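You operate a simulated robot arm through the tools that you are given. There is no shell and no other tool. Be economical: measure what you need, move in short steps, check, and stop when the job is done.

You are at the controls of a simulated robot arm. One attempt, no reset.

Task
Seat the green-ring cup in bore two, set the block to eighty and stir the powder in once it steams.
Fine: stir till no grit shows; rod back in its block.
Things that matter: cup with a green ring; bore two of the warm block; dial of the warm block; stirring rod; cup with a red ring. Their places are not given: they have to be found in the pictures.

The check looks at the end state, three seconds after you hand in, the way a careful person would. Anything else that was tipped, shoved, dropped, spilled or broken makes it a failure.

Robot
A 7-joint arm with a two-finger parallel gripper, fixed in place. Base frame: the origin is at the foot of the arm, x ahead of it, y to its left, z up; the work surface is at about z = 90. Lengths are in cm, angles in rad, forces in N, time in s.
With the tool pointing down near the work surface it reaches from about 30 to 68 cm from the base axis. Its first joint turns from -1.152 to 1.152 rad. Payload 1.57 kg.
The TCP is the grasp point between the finger pads, 3 cm short of the fingertips. In the tool frame z runs along the fingers and y along their closing line. The gripper opens to 11 cm. The fingers are 2.4 cm wide and 1.2 cm thick; the gripper's body (4.8 by 11.2 cm) begins 7.8 cm behind the TCP.
Orientation is that of the tool frame in the base frame, as a unit quaternion [w, x, y, z]. With the fingers straight down and closing along the base's y, the tool's x points along the base's -x, its y along +y and its z along -z.

Tools
- The arm moves only by the tool arm_command. Its argument "series" is a list of rows, each a list of 7 numbers: the opening, from 0 (shut) to 1 (fully open), then the shift along the tool's x, y, z in cm, then the turn, a rotation vector about the tool's x, y, z in rad. In form: [[claw, tx, ty, tz, ax, ay, az], ...]. A call has 1 to 10 rows; each row shifts and turns the commanded pose from where the row before left it, along the tool's axes as they then stand. A row lasts 0.2 s, in which the tool goes at most 5 cm and 0.15 rad; a call with a longer step from one row to the next is refused whole, and so is a gripper value outside its range. Where a pose cannot be reached the arm comes as near as it can. A force on the tool above 90 N (or 10 N above the force at the start of the call, whichever is more), or a blocked arm, ends the call early, and 0.2 s more pass. The fingers move at their own pace (about 10.8 cm/s each) and stop on an object; they squeeze with about 30 N. The grip force told is the motor's: it shows also when the fingers shut on nothing. Time passes only in rows, and 0.2 s behind the last, so rows that do not move let the fingers close. The reply holds the time, the measured pose of the TCP, the force on the tool along the base axes, the opening and the grip force, in the units named above and with some noise.
- Cameras (640 x 400 px; columns grow to the right, rows downward): "scene" is fixed at [16.06, -38.74, 142.89]; the picture's right is [0.77, -0.64, 0.00], its down [-0.32, -0.38, -0.87] and it looks along [0.55, 0.67, -0.50] (base axes); focal length 343 px, centre (320, 200). "wrist" rides on the gripper at [-3.6, 0, -8] in the tool frame; the picture's right is [0.00, -1.00, 0.00], its down [0.97, 0.00, -0.24] and it looks along [0.24, 0.00, 0.97] (tool axes); focal length 218 px, centre (320, 200).
- camera(camera): a new picture of that camera. It takes no simulated time.
- pixel_to_xyz(camera, pixels): there is no depth. For up to 12 entries [column, row, z] of the newest picture of that camera ("zoom" is the newest enlarged one), the place [x, y] in the base frame at which the ray of that pixel passes the height z, good to about 0.3 cm, but the place of the scene camera against the robot may be out by one fixed shift of up to 2.5 cm in any direction. It takes no simulated time.
- zoom(camera, box): a new picture of the part [left, top, right, bottom] of that camera's present view, enlarged. It takes no simulated time.
- sign_off(): hands the job in; it is judged then, once.

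Work in short steps. Measure before you move; look again where a grasp or a placing could have gone wrong, and mend it. You have 80 turns and 46 pictures in all, those below and enlarged ones among them. Open the gripper and draw the arm clear of the work before you hand the job in, unless the task says otherwise; then end with one line.

The tools are called after "Emit:" as a command line: name --pt "numbers of a row" for each row, then --argument value for the rest, lists and objects as JSON in quotes. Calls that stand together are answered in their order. arm_command: Moves the arm, as the interface text tells. Its arguments: {"type":"object","properties":{"series":{"type":"array"}},"required":["series"]} The other tools are called the same way: camera (camera) takes a picture; pixel_to_xyz (camera, pixels) gives the place at which the rays of pixels pass given heights; zoom (camera, box) takes an enlarged picture of a part of a camera's view; sign_off () hands the job in.

At the start:

```text
time_s: 0.0
tcp_pos: [36.48, 10.68, 126.25]
tcp_rot: [-0.001, 0.0, 1.0, 0.0]
ft_force: [0.2, 0.3, -0.1]
width: 10.98
grip_force: 0.1
```

scene: 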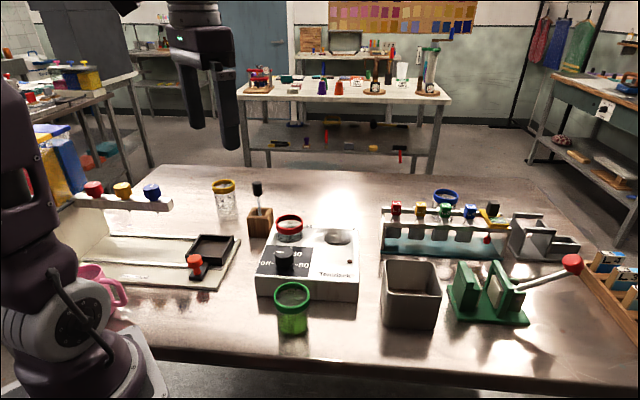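
wrist: 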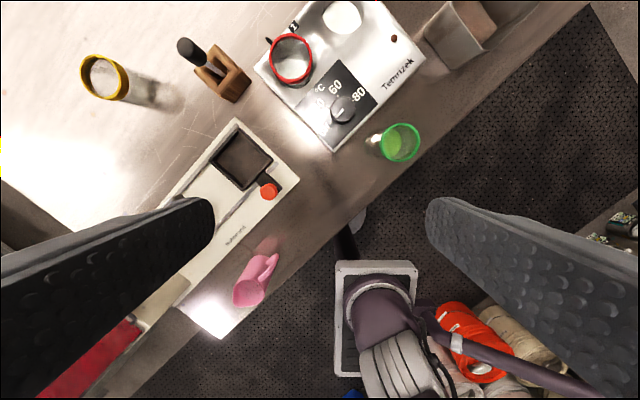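

The green-ring cup is at scene (292,308), the warm block around (310,262) with the red-ring cup in one bore and an empty bore at (338,237). The rod is at (258,195). I zoom in for the labels.

Emit:
zoom --camera "scene" --box '[200, 170, 380, 345]'

Emit:
zoom --camera "wrist" --box '[160, 0, 440, 175]'

```text
2.29 times, centred on (290, 258) of scene
```

zoom: 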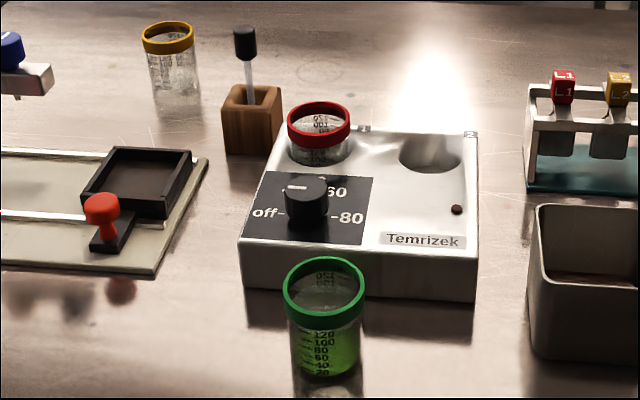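

```text
2.29 times, centred on (300, 88) of wrist
```

zoom: 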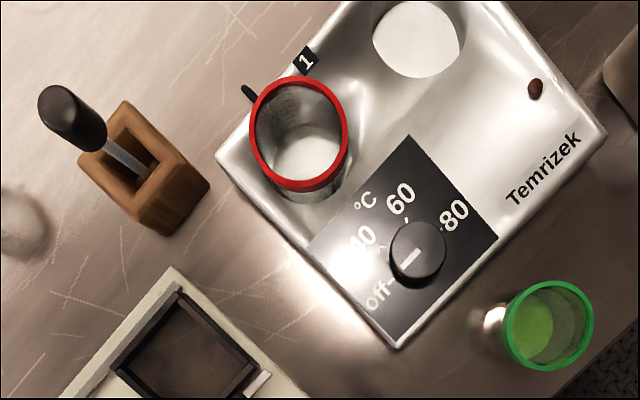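

Bore 1 is labelled beside the red-ring cup, so bore 2 should be the empty one. The dial mark points to off. I measure the rays of the main items at several heights.

Emit:
pixel_to_xyz --camera "wrist" --pixels '[[400, 142, 98], [400, 142, 100], [378, 145, 90], [333, 152, 90], [333, 152, 95], [343, 17, 95], [291, 58, 100], [343, 109, 97], [185, 47, 103], [218, 75, 90], [222, 55, 95], [425, 57, 95]]'

Emit:
pixel_to_xyz --camera "scene" --pixels '[[292, 293, 98], [292, 293, 100], [293, 330, 90], [258, 296, 90], [268, 279, 95], [338, 237, 95], [289, 223, 100], [285, 254, 97], [258, 184, 103], [262, 236, 90], [258, 212, 95], [356, 285, 95]]'

Emit:
zoom --camera "wrist" --box '[240, 0, 440, 125]'

```text
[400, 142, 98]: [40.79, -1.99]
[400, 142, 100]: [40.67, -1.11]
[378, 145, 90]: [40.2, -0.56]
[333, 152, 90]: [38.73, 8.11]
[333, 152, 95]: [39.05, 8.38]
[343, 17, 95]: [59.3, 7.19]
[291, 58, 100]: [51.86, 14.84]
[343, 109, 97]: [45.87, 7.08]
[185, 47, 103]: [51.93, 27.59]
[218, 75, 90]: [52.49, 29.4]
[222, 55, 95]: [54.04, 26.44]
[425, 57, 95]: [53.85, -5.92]
```

```text
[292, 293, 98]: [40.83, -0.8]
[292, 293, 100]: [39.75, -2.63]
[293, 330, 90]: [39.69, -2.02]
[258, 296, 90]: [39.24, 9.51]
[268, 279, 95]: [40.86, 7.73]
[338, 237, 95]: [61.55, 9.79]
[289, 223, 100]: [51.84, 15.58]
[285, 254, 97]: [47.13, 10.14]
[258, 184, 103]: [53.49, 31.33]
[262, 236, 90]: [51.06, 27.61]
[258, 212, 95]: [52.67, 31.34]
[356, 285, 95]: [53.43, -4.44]
```

```text
3.20 times, centred on (340, 62) of wrist
```

zoom: 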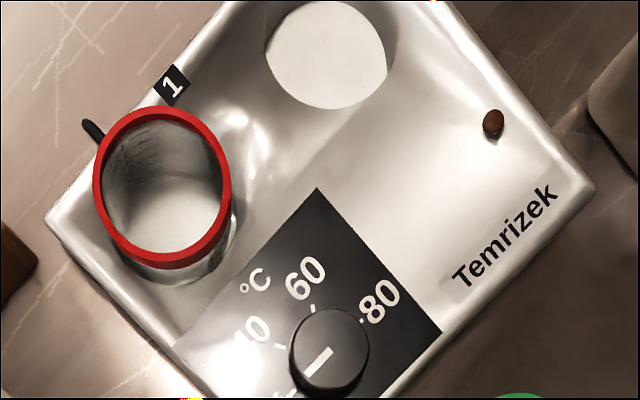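

The red cup seems to hold white matter. I move above the block for a straight-down view of the cups, bore and dial.

Emit:
arm_command --pt "1 -4 -2 0 0 0 0" --pt "1 -4 -2 0 0 0 0" --pt "1 -4 -2 0 0 0 0" --pt "1 -3 -1 0 0 0 0" --pt "1 0 0 0 0 0 0"

Emit:
camera --camera "wrist"

```text
time_s: 1.2
tcp_pos: [51.5, 3.55, 126.24]
tcp_rot: [-0.001, 0.0, 1.0, 0.0]
ft_force: [0.8, -0.9, -0.1]
width: 11.01
grip_force: 0.1
```

```text
40 pictures are left
```

wrist: 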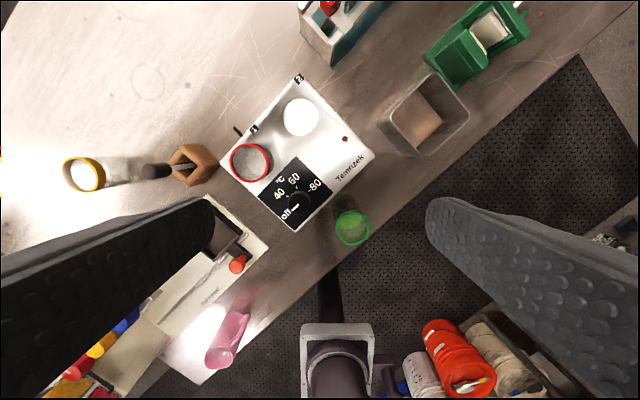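

Now everything is in view: green cup (353,229), bore 2 (300,117), dial (299,200), red cup (250,162), rod (155,171) in block (193,165). I zoom and measure rays for triangulation.

Emit:
zoom --camera "wrist" --box '[220, 70, 400, 250]'

Emit:
zoom --camera "wrist" --box '[120, 120, 280, 220]'

Emit:
pixel_to_xyz --camera "wrist" --pixels '[[353, 229, 98], [353, 229, 100], [294, 232, 90], [294, 232, 95], [300, 117, 95], [300, 117, 93], [250, 162, 98], [250, 162, 100], [299, 199, 97], [155, 171, 103], [155, 171, 106], [375, 154, 95]]'

```text
2.22 times, centred on (310, 160) of wrist
```

zoom: 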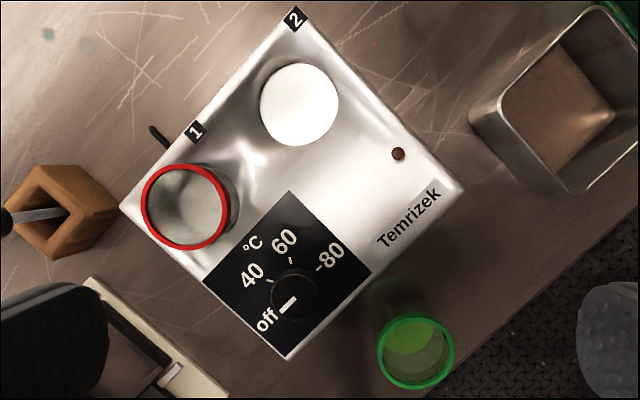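

```text
4.00 times, centred on (200, 170) of wrist
```

zoom: 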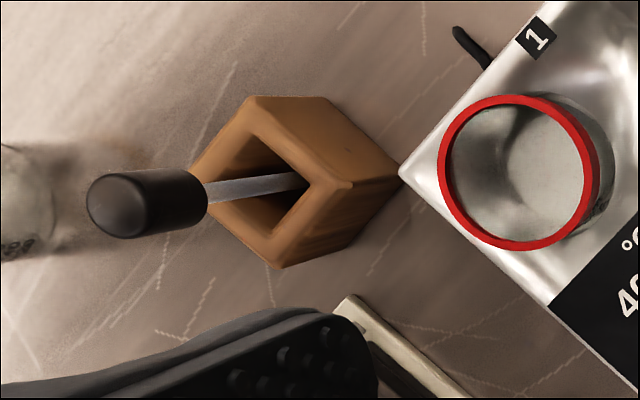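

```text
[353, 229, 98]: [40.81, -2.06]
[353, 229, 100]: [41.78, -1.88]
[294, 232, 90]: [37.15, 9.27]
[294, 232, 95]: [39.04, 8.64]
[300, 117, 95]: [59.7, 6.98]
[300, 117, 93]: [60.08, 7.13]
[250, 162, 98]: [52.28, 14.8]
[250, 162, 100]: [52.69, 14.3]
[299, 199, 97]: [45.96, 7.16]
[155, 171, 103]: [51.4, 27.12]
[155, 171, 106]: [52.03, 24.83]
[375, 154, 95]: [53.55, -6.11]
```

Triangulated: green rim centre (40.8,-2.0) at z≈98, block top z≈95, bore 2 (59.6,7.0), dial (45.9,7.1). I go above the green cup with fingers partly open (8 cm) to clear the block's edge.

Emit:
arm_command --pt "0.75 3.6 -1.85 3 0 0 0" --pt "0.75 3.6 -1.85 3 0 0 0" --pt "0.75 3.5 -1.85 3 0 0 0" --pt "0.75 0 0 4 0 0 0" --pt "0.75 0 0 4 0 0 0" --pt "0.75 0 0 0 0 0 0"

Emit:
camera --camera "wrist"

```text
refused: row 1 steps farther than a row can; nothing moved
```

```text
37 pictures are left
```

wrist: 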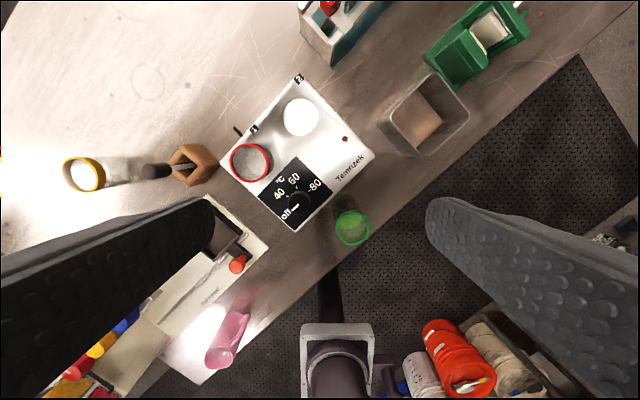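

The first row was 5.04 cm, too long; I use smaller steps.

Emit:
arm_command --pt "0.75 3.6 -1.85 1 0 0 0" --pt "0.75 3.6 -1.85 1 0 0 0" --pt "0.75 3.5 -1.85 1 0 0 0" --pt "0.75 0 0 4.5 0 0 0" --pt "0.75 0 0 4.5 0 0 0" --pt "0.75 0 0 4.5 0 0 0" --pt "0.75 0 0 1.5 0 0 0" --pt "0.75 0 0 0 0 0 0"

Emit:
camera --camera "wrist"

```text
time_s: 3.0
tcp_pos: [41.0, -1.93, 107.98]
tcp_rot: [0.0, 0.0, 1.0, 0.0]
ft_force: [0.2, -0.1, 0.0]
width: 8.25
grip_force: 0.1
```

```text
36 pictures are left
```

wrist: 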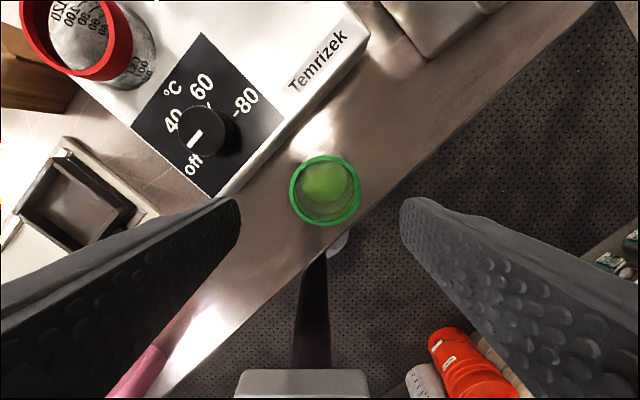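

The rim is centred at (325,190); I check its place at z 98 and get a dial close-up as well.

Emit:
pixel_to_xyz --camera "wrist" --pixels '[[325, 190, 97], [325, 190, 98], [290, 190, 98], [361, 190, 98], [238, 195, 90], [205, 125, 97], [205, 125, 98]]'

Emit:
zoom --camera "wrist" --box '[120, 30, 380, 230]'

```text
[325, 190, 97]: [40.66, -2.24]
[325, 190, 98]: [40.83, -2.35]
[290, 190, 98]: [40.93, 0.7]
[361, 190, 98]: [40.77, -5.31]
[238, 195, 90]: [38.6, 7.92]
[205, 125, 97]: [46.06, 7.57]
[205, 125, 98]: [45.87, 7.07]
```

```text
2.00 times, centred on (250, 130) of wrist
```

zoom: 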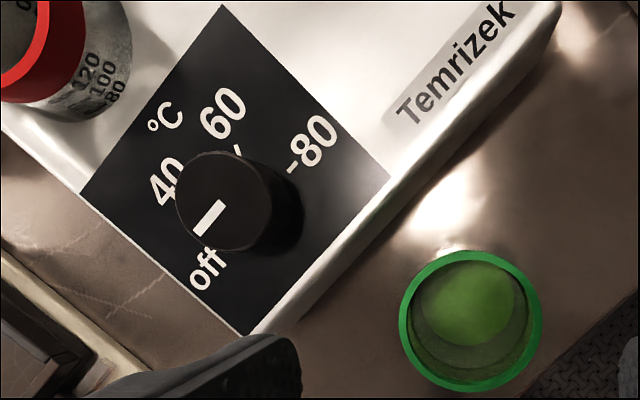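

Cup centre ≈(40.85,-2.2). I descend straddling it to z≈98 and close.

Emit:
arm_command --pt "0.75 0.15 -0.2 4 0 0 0" --pt "0.75 0 0 4 0 0 0" --pt "0.75 0 0 1.8 0 0 0" --pt "0.75 0 0 0 0 0 0" --pt "0.4 0 0 0 0 0 0" --pt "0.4 0 0 0 0 0 0" --pt "0.4 0 0 0 0 0 0"

Emit:
camera --camera "wrist"

```text
time_s: 4.6
tcp_pos: [40.79, -2.22, 98.12]
tcp_rot: [0.0, 0.0, 1.0, 0.0]
ft_force: [-0.4, 0.2, -0.1]
width: 5.84
grip_force: 30.2
```

```text
34 pictures are left
```

wrist: 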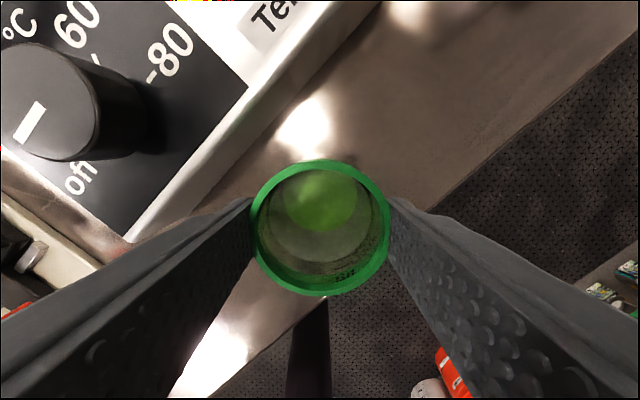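

The cup is held (5.84 cm, 30 N). I lift it gently and move it slowly toward bore 2.

Emit:
arm_command --pt "0.4 0 0 -0.7 0 0 0" --pt "0.4 0 0 -1.5 0 0 0" --pt "0.4 0 0 -2 0 0 0" --pt "0.4 0 0 -2.2 0 0 0" --pt "0.4 0 0 -2.2 0 0 0" --pt "0.4 0 0 -1.4 0 0 0" --pt "0.4 0 0 -0.6 0 0 0" --pt "0.4 0 0 0 0 0 0"

Emit:
arm_command --pt "0.4 -0.6 0.3 0 0 0 0" --pt "0.4 -1.4 0.7 0 0 0 0" --pt "0.4 -2.2 1.1 0 0 0 0" --pt "0.4 -2.5 1.25 0 0 0 0" --pt "0.4 -2.6 1.25 0 0 0 0" --pt "0.4 -2.5 1.2 0 0 0 0" --pt "0.4 -2.4 1.1 0 0 0 0" --pt "0.4 -1.6 0.7 0 0 0 0" --pt "0.4 -0.8 0.4 0 0 0 0" --pt "0.4 0 0 0 0 0 0"

Emit:
camera --camera "wrist"

Emit:
zoom --camera "scene" --box '[200, 130, 400, 330]'

```text
time_s: 6.4
tcp_pos: [40.66, -2.12, 108.87]
tcp_rot: [0.0, 0.0, 1.0, -0.001]
ft_force: [-0.5, -0.1, -2.0]
width: 5.84
grip_force: 29.9
```

```text
time_s: 8.6
tcp_pos: [57.36, 5.89, 108.9]
tcp_rot: [0.0, 0.001, 1.0, 0.0]
ft_force: [-0.4, -0.6, -2.1]
width: 5.84
grip_force: 30.1
```

```text
33 pictures are left
```

wrist: 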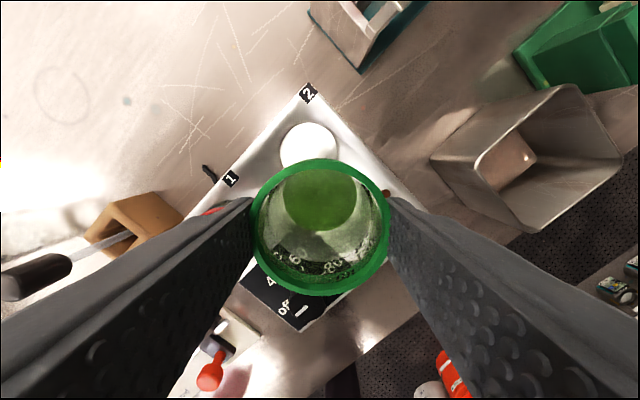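

```text
2.00 times, centred on (300, 230) of scene
```

zoom: 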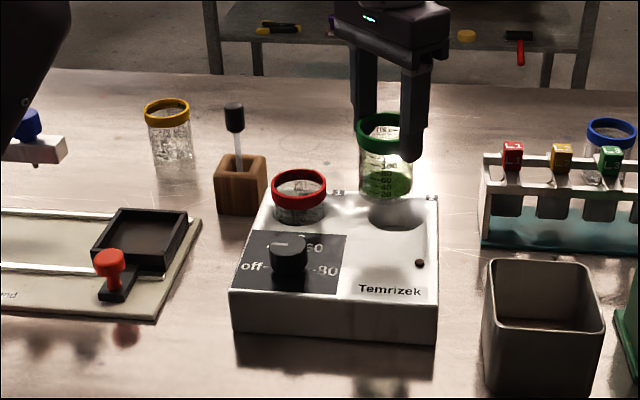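

The bore circle spans columns 280–339 with top row ~123; centre ≈(309,151). I measure it.

Emit:
pixel_to_xyz --camera "wrist" --pixels '[[309, 150, 95], [280, 150, 95], [339, 150, 95], [309, 123, 95], [309, 82, 95]]'

Emit:
zoom --camera "wrist" --box '[220, 70, 420, 195]'

```text
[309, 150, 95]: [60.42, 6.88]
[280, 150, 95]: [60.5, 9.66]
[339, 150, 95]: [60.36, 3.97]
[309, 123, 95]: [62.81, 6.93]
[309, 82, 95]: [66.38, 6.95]
```

```text
3.20 times, centred on (320, 132) of wrist
```

zoom: 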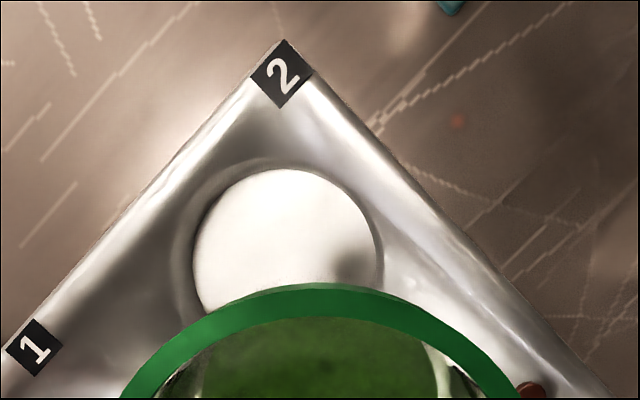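

Combining views, bore 2 is at about (60.0,7.0). I align there and lower until the cup's bottom is just above the block (TCP z≈103.8).

Emit:
arm_command --pt "0.4 -0.9 0.4 0 0 0 0" --pt "0.4 -1.2 0.5 0.4 0 0 0" --pt "0.4 -0.54 0.2 1.2 0 0 0" --pt "0.4 0 0 1.6 0 0 0" --pt "0.4 0 0 1.3 0 0 0" --pt "0.4 0 0 0.5 0 0 0" --pt "0.4 0 0 0 0 0 0"

Emit:
zoom --camera "scene" --box '[280, 170, 400, 270]'

Emit:
camera --camera "wrist"

```text
time_s: 10.2
tcp_pos: [59.95, 7.02, 103.92]
tcp_rot: [0.0, 0.0, 1.0, 0.0]
ft_force: [0.3, 0.6, -3.1]
width: 5.82
grip_force: 30.0
```

```text
4.00 times, centred on (340, 220) of scene
```

zoom: 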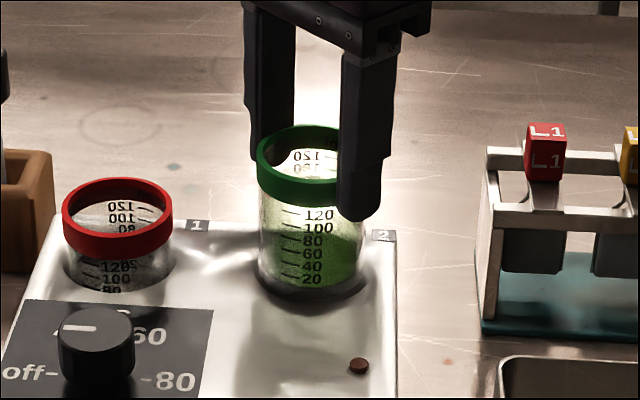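

```text
29 pictures are left
```

wrist: 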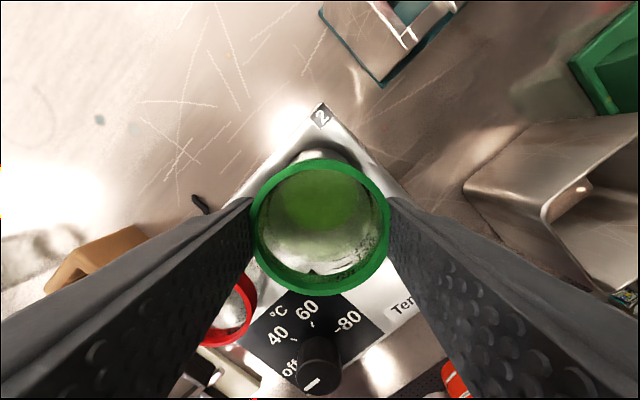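

Cup and bore look aligned in both views. I lower slowly, watching force; seat expected at TCP ≈98.6–99.

Emit:
arm_command --pt "0.4 0 0 0.6 0 0 0" --pt "0.4 0 0 0.7 0 0 0" --pt "0.4 0 0 0.7 0 0 0" --pt "0.4 0 0 0.7 0 0 0" --pt "0.4 0 0 0.7 0 0 0" --pt "0.4 0 0 0.6 0 0 0" --pt "0.4 0 0 0.4 0 0 0" --pt "0.4 0 0 0 0 0 0"

Emit:
zoom --camera "scene" --box '[280, 170, 400, 270]'

```text
time_s: 12.0
tcp_pos: [59.84, 6.98, 99.67]
tcp_rot: [0.001, -0.001, 1.0, 0.0]
ft_force: [-3.4, 0.4, 15.7]
width: 5.81
grip_force: 29.8
```

```text
4.00 times, centred on (340, 220) of scene
```

zoom: 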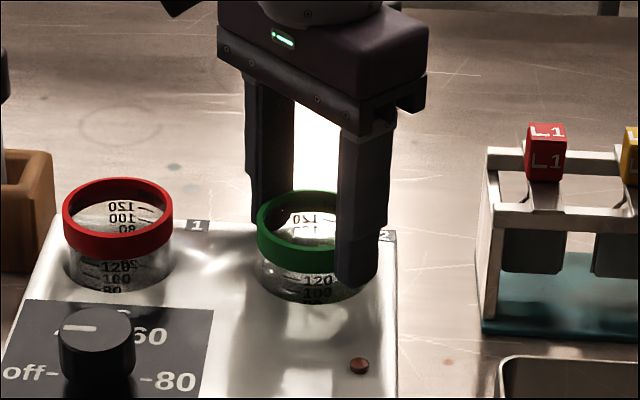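

The cup is in as deep as the red one (120/100 marks at the block) with 16 N contact, so it is seated. I ease off, then open enough to release and rise.

Emit:
arm_command --pt "0.4 0 0 -0.15 0 0 0" --pt "0.65 0 0 0 0 0 0" --pt "0.65 0 0 0 0 0 0" --pt "0.65 0 0 -2 0 0 0" --pt "0.65 0 0 -4 0 0 0" --pt "0.65 0 0 -4 0 0 0" --pt "0.65 0 0 0 0 0 0"

Emit:
camera --camera "wrist"

Emit:
zoom --camera "scene" --box '[240, 180, 380, 300]'

```text
time_s: 13.6
tcp_pos: [60.05, 6.89, 109.67]
tcp_rot: [0.0, 0.0, 1.0, 0.0]
ft_force: [0.5, -1.4, -1.1]
width: 7.15
grip_force: 0.1
```

```text
27 pictures are left
```

wrist: 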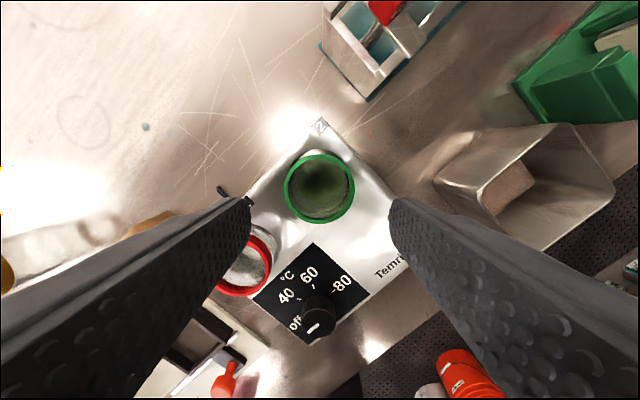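

```text
3.33 times, centred on (310, 240) of scene
```

zoom: 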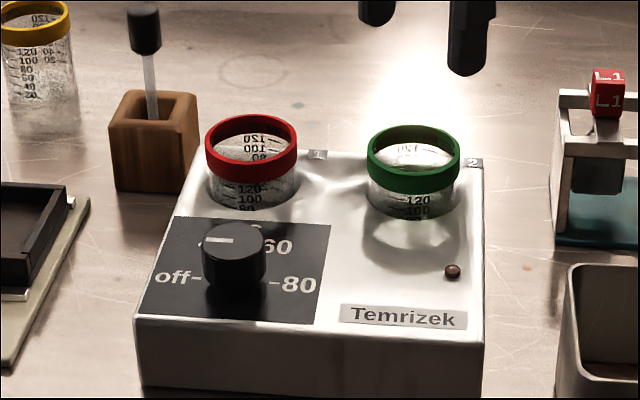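

Cup sits well in bore 2. Next I move above the dial (45.9,7.1) for a close look.

Emit:
arm_command --pt "0.65 4.5 0.05 0 0 0 0" --pt "0.65 4.5 0.05 0 0 0 0" --pt "0.65 4.5 0.05 0 0 0 0" --pt "0.65 0.65 0.05 1.5 0 0 0" --pt "0.65 0 0 0 0 0 0"

Emit:
camera --camera "wrist"

```text
time_s: 14.8
tcp_pos: [45.87, 7.12, 108.39]
tcp_rot: [-0.001, 0.0, 1.0, 0.0]
ft_force: [-0.4, -0.5, -0.5]
width: 7.13
grip_force: 0.0
```

```text
25 pictures are left
```

wrist: 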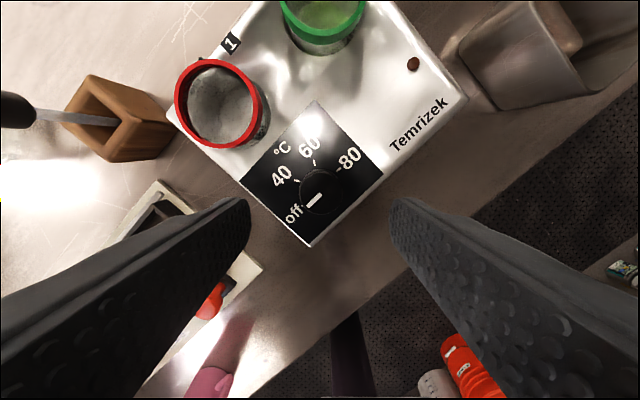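

Knob top near (320,193). I zoom to measure mark and tick angles.

Emit:
zoom --camera "wrist" --box '[260, 130, 380, 250]'

Emit:
pixel_to_xyz --camera "wrist" --pixels '[[320, 193, 97], [320, 193, 98], [320, 193, 99], [303, 193, 98], [339, 193, 98]]'

```text
3.33 times, centred on (320, 190) of wrist
```

zoom: 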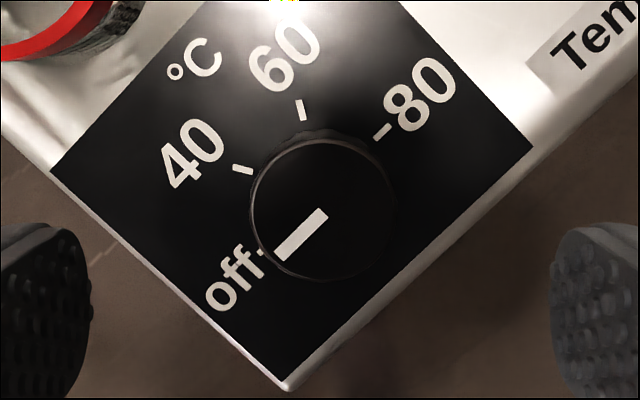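

```text
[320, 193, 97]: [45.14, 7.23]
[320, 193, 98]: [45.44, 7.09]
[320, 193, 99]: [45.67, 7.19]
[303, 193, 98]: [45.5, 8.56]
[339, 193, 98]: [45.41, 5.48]
```

Ticks are at 225° (off), 165° (40), 104° (60), 45° (80): a half turn clockwise from above, centre ≈(45.5,7.05), knob ⌀3.7. I pre-rotate the tool −1.5 rad, then grip and turn +π.

Emit:
arm_command --pt "0.6 0.38 -0.07 0 0 0 -0.15" --pt "0.6 0 0 0 0 0 -0.15" --pt "0.6 0 0 0 0 0 -0.15" --pt "0.6 0 0 0 0 0 -0.15" --pt "0.6 0 0 0 0 0 -0.15" --pt "0.6 0 0 0 0 0 -0.15" --pt "0.6 0 0 0 0 0 -0.15" --pt "0.6 0 0 0 0 0 -0.15" --pt "0.6 0 0 0 0 0 -0.15" --pt "0.6 0 0 0 0 0 -0.15"

```text
time_s: 17.0
tcp_pos: [45.36, 7.11, 108.29]
tcp_rot: [0.0, -0.682, 0.732, 0.001]
ft_force: [0.6, 0.2, -0.2]
width: 6.6
grip_force: 0.1
```

Pre-rotation reached. I descend around the knob to z≈98.4 and close.

Emit:
arm_command --pt "0.6 0 0 3.5 0 0 0" --pt "0.6 0 0 3.5 0 0 0" --pt "0.6 0 0 2.8 0 0 0" --pt "0.6 0 0 0 0 0 0" --pt "0.25 0 0 0 0 0 0" --pt "0.25 0 0 0 0 0 0" --pt "0.25 0 0 0 0 0 0"

Emit:
zoom --camera "scene" --box '[240, 180, 380, 300]'

```text
time_s: 18.6
tcp_pos: [45.22, 7.11, 98.39]
tcp_rot: [0.002, -0.682, 0.732, -0.001]
ft_force: [18.6, -1.6, 0.7]
width: 4.34
grip_force: 9.4
```

```text
3.33 times, centred on (310, 240) of scene
```

zoom: 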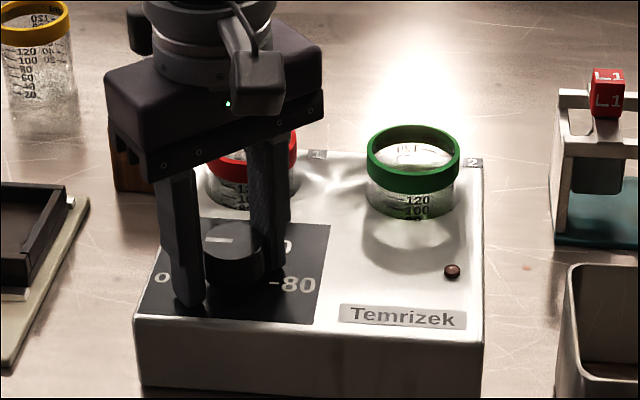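

Force +18.6 N in x and only the far finger touches: the knob sits about 0.5 cm further +x. I open a little, shift (+x = −tool y) and re-close.

Emit:
arm_command --pt "0.5 0 0 0 0 0 0" --pt "0.5 0 -0.5 0 0 0 0" --pt "0.5 0 0 0 0 0 0" --pt "0.25 0 0 0 0 0 0" --pt "0.25 0 0 0 0 0 0" --pt "0.25 0 0 0 0 0 0"

```text
time_s: 20.0
tcp_pos: [45.63, 7.14, 98.35]
tcp_rot: [0.0, -0.682, 0.732, 0.0]
ft_force: [-5.8, 1.2, 11.1]
width: 3.8
grip_force: 5.9
```

Emit:
arm_command --pt "0.25 0 0 -0.1 0 0 0" --pt "0.25 0 0 0 0 0 0" --pt "0.25 0 0 0 0 0 0"

```text
time_s: 20.8
tcp_pos: [45.54, 7.07, 98.36]
tcp_rot: [-0.001, -0.682, 0.732, 0.001]
ft_force: [-12.3, 3.6, -6.4]
width: 3.91
grip_force: 6.4
```

Now −12 N in x: slightly overshot. I nudge back 0.15 and look.

Emit:
arm_command --pt "0.25 0 0.18 0 0 0 0" --pt "0.25 0 0 0 0 0 0" --pt "0.2 0 0 0 0 0 0"

Emit:
camera --camera "wrist"

```text
time_s: 21.6
tcp_pos: [45.53, 7.07, 98.49]
tcp_rot: [0.0, -0.682, 0.731, 0.0]
ft_force: [-5.3, 1.5, -13.2]
width: 3.76
grip_force: 43.8
```

```text
22 pictures are left
```

wrist: 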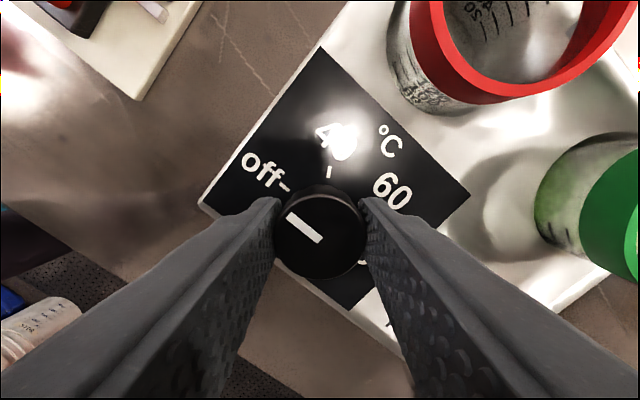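

Firmly gripped (44 N, 3.76 cm). I start turning +z (clockwise from above).

Emit:
arm_command --pt "0.2 0 0 0 0 0 0.1" --pt "0.2 0 0 0 0 0 0.15" --pt "0.2 0 0 0 0 0 0.15" --pt "0.2 0 0 0 0 0 0.15" --pt "0.2 0 0 0 0 0 0.15" --pt "0.2 0 0 0 0 0 0.15" --pt "0.2 0 0 0 0 0 0.15"

Emit:
camera --camera "wrist"

```text
time_s: 23.2
tcp_pos: [45.5, 7.0, 98.54]
tcp_rot: [-0.001, -0.246, 0.969, -0.001]
ft_force: [-16.9, -3.4, 4.9]
width: 3.77
grip_force: 43.6
```

```text
21 pictures are left
```

wrist: 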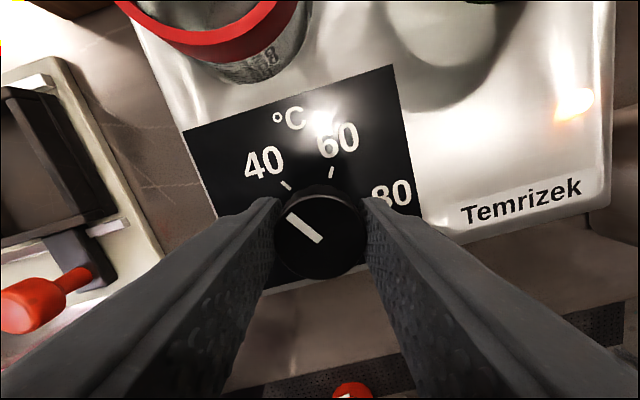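

The knob turns with the tool (now at 40, lamp lit). I continue.

Emit:
arm_command --pt "0.2 0 0 0 0 0 0.15" --pt "0.2 0 0 0 0 0 0.15" --pt "0.2 0 0 0 0 0 0.15" --pt "0.2 0 0 0 0 0 0.15" --pt "0.2 0 0 0 0 0 0.15" --pt "0.2 0 0 0 0 0 0.15" --pt "0.2 0 0 0 0 0 0.15" --pt "0.2 0 0 0 0 0 0.15" --pt "0.2 0 0 0 0 0 0.15" --pt "0.2 0 0 0 0 0 0.15"

Emit:
arm_command --pt "0.2 0 0 0 0 0 0.15" --pt "0.2 0 0 0 0 0 0.15" --pt "0.2 0 0 0 0 0 0.15" --pt "0.2 0 0 0 0 0 0.15" --pt "0.2 0 0 0 0 0 0.04" --pt "0.2 0 0 0 0 0 0"

Emit:
camera --camera "wrist"

```text
time_s: 25.4
tcp_pos: [45.58, 7.02, 98.54]
tcp_rot: [-0.002, 0.48, 0.877, -0.002]
ft_force: [-30.2, -12.3, 27.0]
width: 3.77
grip_force: 43.6
```

```text
time_s: 26.8
tcp_pos: [45.45, 7.06, 98.37]
tcp_rot: [-0.001, 0.731, 0.682, -0.001]
ft_force: [-29.6, -15.6, 26.1]
width: 3.79
grip_force: 43.1
```

```text
20 pictures are left
```

wrist: 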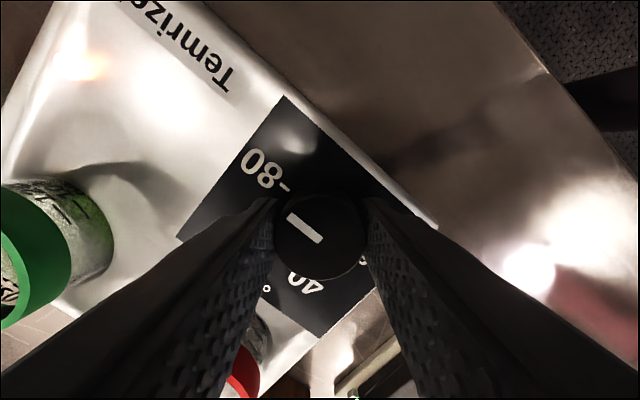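

The mark now points at the 80 tick. I open and rise, then turn back partway toward nominal.

Emit:
arm_command --pt "0.4 0 0 0 0 0 0" --pt "0.55 0 0 0 0 0 0" --pt "0.6 0 0 -1.5 0 0 0" --pt "0.6 0 0 -4 0 0 0" --pt "0.6 0 0 -4.5 0 0 0" --pt "0.6 0 0 -4.5 0 0 0" --pt "0.6 0 0 0 0 0 -0.15" --pt "0.6 0 0 0 0 0 -0.15" --pt "0.6 0 0 0 0 0 -0.15" --pt "0.6 0 0 0 0 0 -0.15"

Emit:
arm_command --pt "0.6 0 0 0 0 0 -0.15" --pt "0.6 0 0 0 0 0 -0.15" --pt "0.6 0 0 0 0 0 -0.15" --pt "0.6 0 0 0 0 0 -0.15" --pt "0.6 0 0 0 0 0 -0.15" --pt "0.6 0 0 0 0 0 -0.15" --pt "0.6 0 0 0 0 0 -0.14" --pt "0.6 -4 2.5 0 0 0 0" --pt "0.6 0 4 0 0 0 0" --pt "0.6 0 0 0 0 0 0"

Emit:
camera --camera "wrist"

Emit:
zoom --camera "scene" --box '[200, 160, 380, 300]'

```text
time_s: 29.0
tcp_pos: [45.66, 6.99, 112.96]
tcp_rot: [0.0, 0.496, 0.868, -0.001]
ft_force: [-0.4, -1.1, 0.2]
width: 6.59
grip_force: 0.0
```

```text
time_s: 31.2
tcp_pos: [49.7, 13.74, 112.77]
tcp_rot: [0.001, 0.0, 1.0, 0.0]
ft_force: [-0.6, 0.6, 0.6]
width: 6.61
grip_force: 0.1
```

```text
19 pictures are left
```

wrist: 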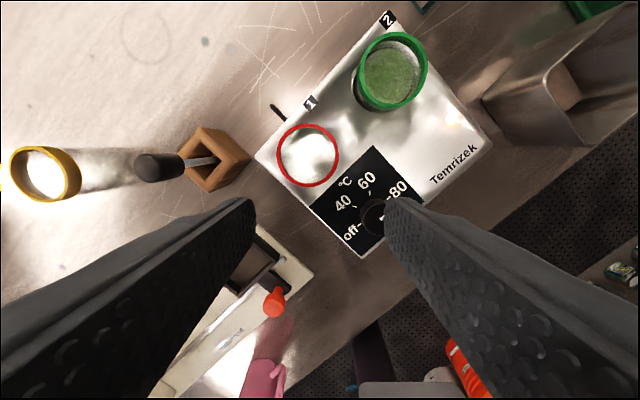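

```text
2.86 times, centred on (290, 230) of scene
```

zoom: 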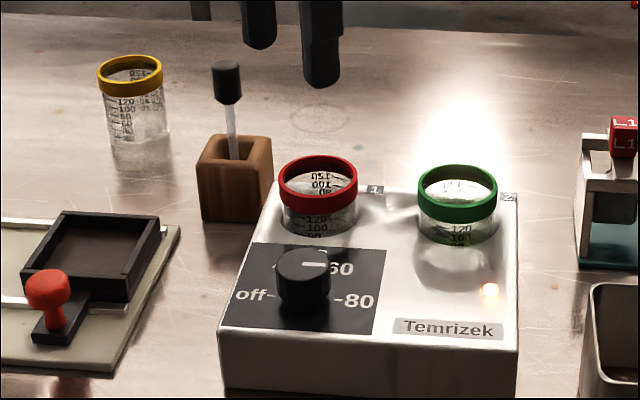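

Mark to the right at 80, lamp on, cups in place. Now the rod: handle at wrist (160,166) in its block (213,160). I zoom on it.

Emit:
zoom --camera "wrist" --box '[110, 110, 270, 210]'

```text
4.00 times, centred on (190, 160) of wrist
```

zoom: 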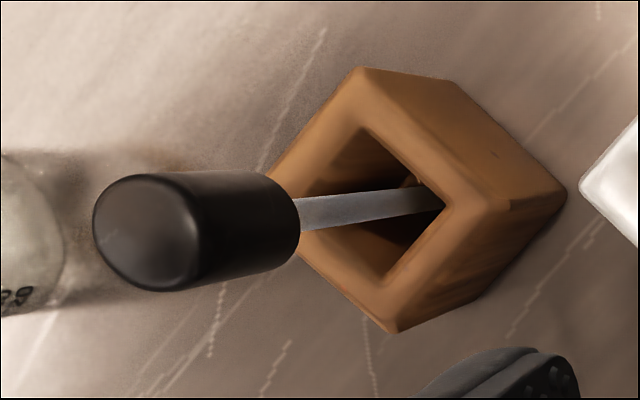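

Triangulated handle: top (51.8,27.4,103.5), lower end (51.5,26.6,100.4); rod leans ≈0.235 rad toward +y. I approach 8 cm out along its axis with the tool tilted to match.

Emit:
arm_command --pt "0.5 -0.5 3.84 0.4 0 0 0" --pt "0.5 -0.5 3.84 0.6 0 0 0" --pt "0.5 -0.5 3.84 0.6 0 0 0" --pt "0.5 -0.5 3.84 0.67 0 0 0" --pt "0.5 0 0 0 0.12 0 0" --pt "0.5 0 0 0 0.115 0 0" --pt "0.5 0 0 0 0 0 0"

Emit:
camera --camera "wrist"

```text
time_s: 32.8
tcp_pos: [51.71, 29.04, 110.78]
tcp_rot: [0.0, 0.0, 0.993, -0.118]
ft_force: [-0.5, 0.5, 0.0]
width: 5.52
grip_force: 0.1
```

```text
16 pictures are left
```

wrist: 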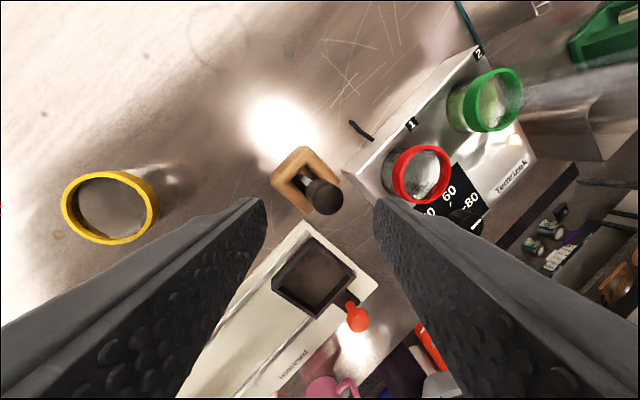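

Emit:
zoom --camera "wrist" --box '[260, 130, 360, 230]'

```text
4.00 times, centred on (310, 180) of wrist
```

zoom: 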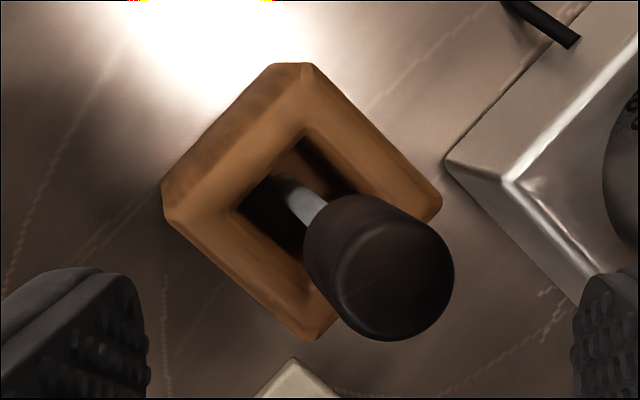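

With this better view the rod re-triangulates as vertical: handle from z 104.2 to 100.2 at (51.65,26.75), ⌀2. I undo the tilt, align, and check the view before descending.

Emit:
arm_command --pt "0.5 0 0 0 -0.12 0 0" --pt "0.5 0 0 0 -0.115 0 0" --pt "0.5 0.06 -2.29 0 0 0 0" --pt "0.5 0 0 0 0 0 0"

Emit:
zoom --camera "wrist" --box '[220, 100, 420, 260]'

```text
time_s: 33.8
tcp_pos: [51.53, 26.66, 110.65]
tcp_rot: [0.0, -0.001, 1.0, 0.0]
ft_force: [0.4, -0.4, -0.4]
width: 5.48
grip_force: 0.1
```

```text
2.50 times, centred on (320, 180) of wrist
```

zoom: 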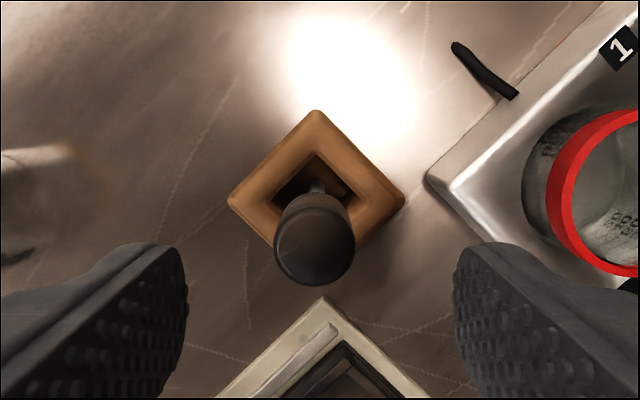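

The rod is upright and centred under the tool (318,198). I descend to z≈103.1 and close on the handle.

Emit:
arm_command --pt "0.5 0 0.1 3 0 0 0" --pt "0.5 0 0 3 0 0 0" --pt "0.5 0 0 1.5 0 0 0" --pt "0.5 0 0 0 0 0 0" --pt "0.1 0 0 0 0 0 0" --pt "0.1 0 0 0 0 0 0" --pt "0.1 0 0 0 0 0 0" --pt "0.1 0 0 0 0 0 0"

```text
time_s: 35.6
tcp_pos: [51.5, 26.96, 103.09]
tcp_rot: [0.0, 0.0, 1.0, 0.0]
ft_force: [-0.7, -0.5, 0.3]
width: 2.14
grip_force: 30.0
```

Gripped (2.14 cm, 30 N). I lift straight up 12 cm slowly, then look.

Emit:
arm_command --pt "0.1 0 0 -1 0 0 0" --pt "0.1 0 0 -2 0 0 0" --pt "0.1 0 0 -2.5 0 0 0" --pt "0.1 0 0 -2.5 0 0 0" --pt "0.1 0 0 -2.5 0 0 0" --pt "0.1 0 0 -2.5 0 0 0" --pt "0.1 0 0 -1 0 0 0" --pt "0.1 0 0 0 0 0 0"

Emit:
camera --camera "scene"

Emit:
camera --camera "wrist"

```text
time_s: 37.4
tcp_pos: [51.69, 26.86, 117.13]
tcp_rot: [0.001, 0.0, 1.0, 0.0]
ft_force: [-0.8, -0.5, -0.4]
width: 2.16
grip_force: 29.5
```

```text
13 pictures are left
```

scene: 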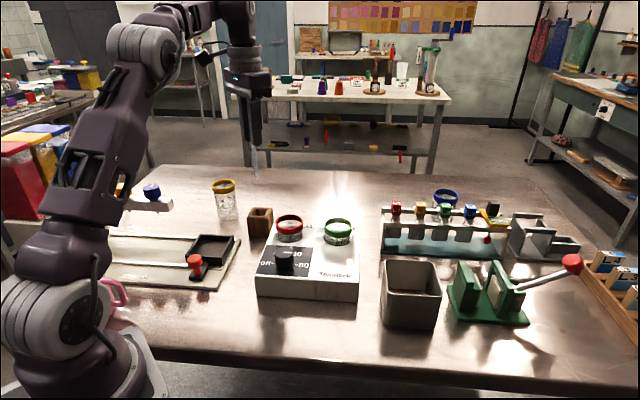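

```text
12 pictures are left
```

wrist: 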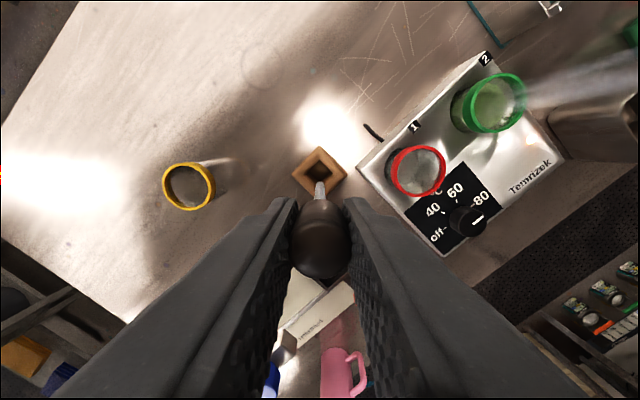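

Rod lifted clean and vertical. A pale wisp trails off the green cup at wrist (580,85), possibly steam. I zoom on the rod tip and on the cup.

Emit:
zoom --camera "wrist" --box '[290, 150, 350, 210]'

Emit:
zoom --camera "scene" --box '[220, 110, 380, 270]'

```text
6.67 times, centred on (320, 180) of wrist
```

zoom: 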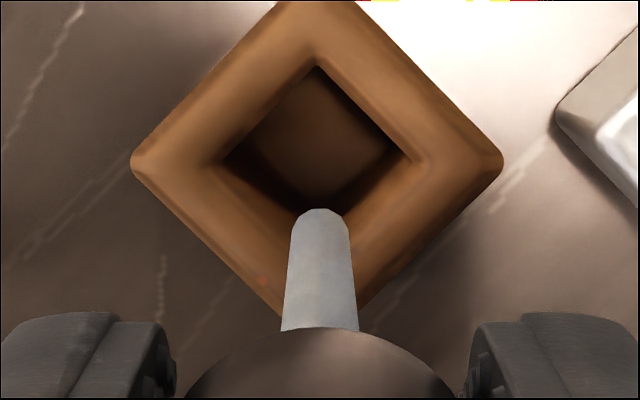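

```text
2.50 times, centred on (300, 190) of scene
```

zoom: 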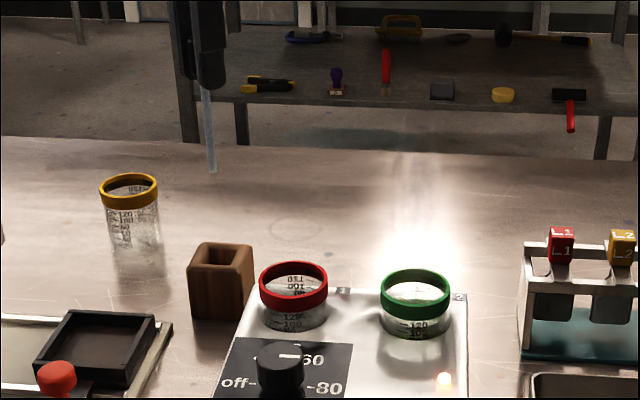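

Steam is rising from the green cup (scene zoom (420,190)). I carry the rod over bore 2 at (59.95,6.98), staying high.

Emit:
arm_command --pt "0.1 -0.4 -1.0 -0.5 0 0 0" --pt "0.1 -0.95 -2.3 0 0 0 0" --pt "0.1 -1.15 -2.8 0 0 0 0" --pt "0.1 -1.25 -3.0 0 0 0 0" --pt "0.1 -1.25 -3.0 0 0 0 0" --pt "0.1 -1.25 -3.0 0 0 0 0" --pt "0.1 -1.1 -2.6 0 0 0 0" --pt "0.1 -0.7 -1.6 0 0 0 0" --pt "0.1 -0.25 -0.58 0 0 0 0" --pt "0.1 0 0 0 0 0 0"

Emit:
camera --camera "wrist"

```text
time_s: 39.6
tcp_pos: [59.84, 6.91, 117.67]
tcp_rot: [0.0, 0.0, 1.0, 0.0]
ft_force: [-0.3, -0.7, -0.4]
width: 2.11
grip_force: 29.6
```

```text
9 pictures are left
```

wrist: 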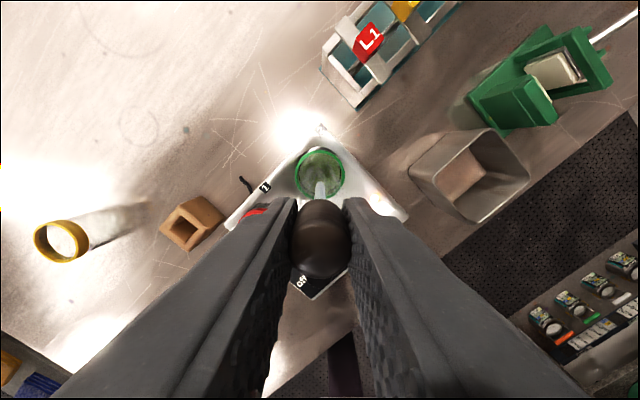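

Rim centre (320,173) → (60.2,6.9), so the rod is over the cup. I lower it in, slowly at the end.

Emit:
arm_command --pt "0.1 -0.15 0 1 0 0 0" --pt "0.1 0 0 2 0 0 0" --pt "0.1 0 0 2 0 0 0" --pt "0.1 0 0 2 0 0 0" --pt "0.1 0 0 1.5 0 0 0" --pt "0.1 0 0 1.2 0 0 0" --pt "0.1 0 0 0.9 0 0 0" --pt "0.1 0 0 0.7 0 0 0" --pt "0.1 0 0 0 0 0 0"

Emit:
zoom --camera "scene" --box '[280, 160, 400, 260]'

```text
time_s: 41.6
tcp_pos: [59.92, 6.85, 106.42]
tcp_rot: [-0.001, 0.0, 1.0, 0.0]
ft_force: [-0.2, 0.1, -0.4]
width: 2.13
grip_force: 30.2
```

```text
4.00 times, centred on (340, 210) of scene
```

zoom: 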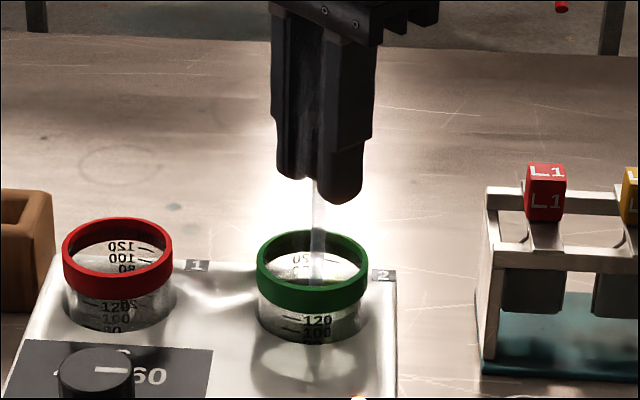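

The rod is inside, no contact. I go down a further 0.9 cm in small steps, checking force.

Emit:
arm_command --pt "0.1 0 0 0.3 0 0 0" --pt "0.1 0 0 0.3 0 0 0" --pt "0.1 0 0 0.3 0 0 0" --pt "0.1 0 0 0 0 0 0"

```text
time_s: 42.6
tcp_pos: [60.02, 6.94, 105.55]
tcp_rot: [0.001, -0.001, 1.0, -0.001]
ft_force: [0.8, -0.1, -0.6]
width: 2.12
grip_force: 29.6
```

Still free. I stir in a circle of radius 1 cm; first revolution with force check.

Emit:
arm_command --pt "0.1 1 0 0 0 0 0" --pt "0.1 -0.293 0.707 0 0 0 0" --pt "0.1 -0.707 0.293 0 0 0 0" --pt "0.1 -0.707 -0.293 0 0 0 0" --pt "0.1 -0.293 -0.707 0 0 0 0" --pt "0.1 0.293 -0.707 0 0 0 0" --pt "0.1 0.707 -0.293 0 0 0 0" --pt "0.1 0.707 0.293 0 0 0 0" --pt "0.1 0.293 0.707 0 0 0 0"

Emit:
arm_command --pt "0.1 -0.293 0.707 0.2 0 0 0" --pt "0.1 -0.707 0.293 0.2 0 0 0" --pt "0.1 -0.707 -0.293 0 0 0 0" --pt "0.1 -0.293 -0.707 0 0 0 0" --pt "0.1 0.293 -0.707 0 0 0 0" --pt "0.1 0.707 -0.293 0 0 0 0" --pt "0.1 0.707 0.293 0 0 0 0" --pt "0.1 0.293 0.707 0 0 0 0"

```text
time_s: 44.6
tcp_pos: [59.14, 6.9, 105.47]
tcp_rot: [-0.001, 0.0, 1.0, 0.0]
ft_force: [-0.6, 0.1, -0.3]
width: 2.15
grip_force: 30.7
```

```text
time_s: 46.4
tcp_pos: [58.96, 6.99, 104.96]
tcp_rot: [0.001, 0.0, 1.0, 0.0]
ft_force: [0.5, 0.8, -0.9]
width: 2.15
grip_force: 29.8
```

No wall or floor contact. Three more revolutions.

Emit:
arm_command --pt "0.1 -0.293 0.707 0 0 0 0" --pt "0.1 -0.707 0.293 0 0 0 0" --pt "0.1 -0.707 -0.293 0 0 0 0" --pt "0.1 -0.293 -0.707 0 0 0 0" --pt "0.1 0.293 -0.707 0 0 0 0" --pt "0.1 0.707 -0.293 0 0 0 0" --pt "0.1 0.707 0.293 0 0 0 0" --pt "0.1 0.293 0.707 0 0 0 0"

Emit:
arm_command --pt "0.1 -0.293 0.707 0 0 0 0" --pt "0.1 -0.707 0.293 0 0 0 0" --pt "0.1 -0.707 -0.293 0 0 0 0" --pt "0.1 -0.293 -0.707 0 0 0 0" --pt "0.1 0.293 -0.707 0 0 0 0" --pt "0.1 0.707 -0.293 0 0 0 0" --pt "0.1 0.707 0.293 0 0 0 0" --pt "0.1 0.293 0.707 0 0 0 0"

Emit:
arm_command --pt "0.1 -0.293 0.707 0 0 0 0" --pt "0.1 -0.707 0.293 0 0 0 0" --pt "0.1 -0.707 -0.293 0 0 0 0" --pt "0.1 -0.293 -0.707 0 0 0 0" --pt "0.1 0.293 -0.707 0 0 0 0" --pt "0.1 0.707 -0.293 0 0 0 0" --pt "0.1 0.707 0.293 0 0 0 0" --pt "0.1 0.293 0.707 0 0 0 0"

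Emit:
zoom --camera "wrist" --box '[250, 110, 390, 220]'

```text
time_s: 48.2
tcp_pos: [59.22, 6.84, 105.02]
tcp_rot: [0.0, 0.0, 1.0, 0.0]
ft_force: [-0.2, 0.4, -1.0]
width: 2.15
grip_force: 29.4
```

```text
time_s: 50.0
tcp_pos: [58.99, 6.87, 104.99]
tcp_rot: [0.0, 0.0, 1.0, -0.001]
ft_force: [0.8, -0.7, 0.0]
width: 2.14
grip_force: 30.9
```

```text
time_s: 51.8
tcp_pos: [58.97, 6.8, 105.08]
tcp_rot: [0.0, 0.001, 1.0, 0.0]
ft_force: [-1.0, -0.4, -1.0]
width: 2.15
grip_force: 30.5
```

```text
3.64 times, centred on (320, 165) of wrist
```

zoom: 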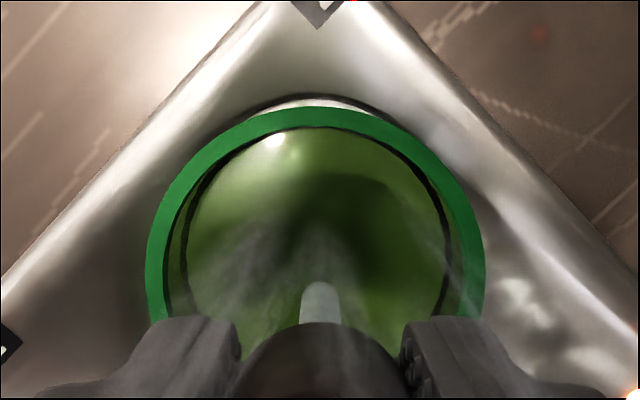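

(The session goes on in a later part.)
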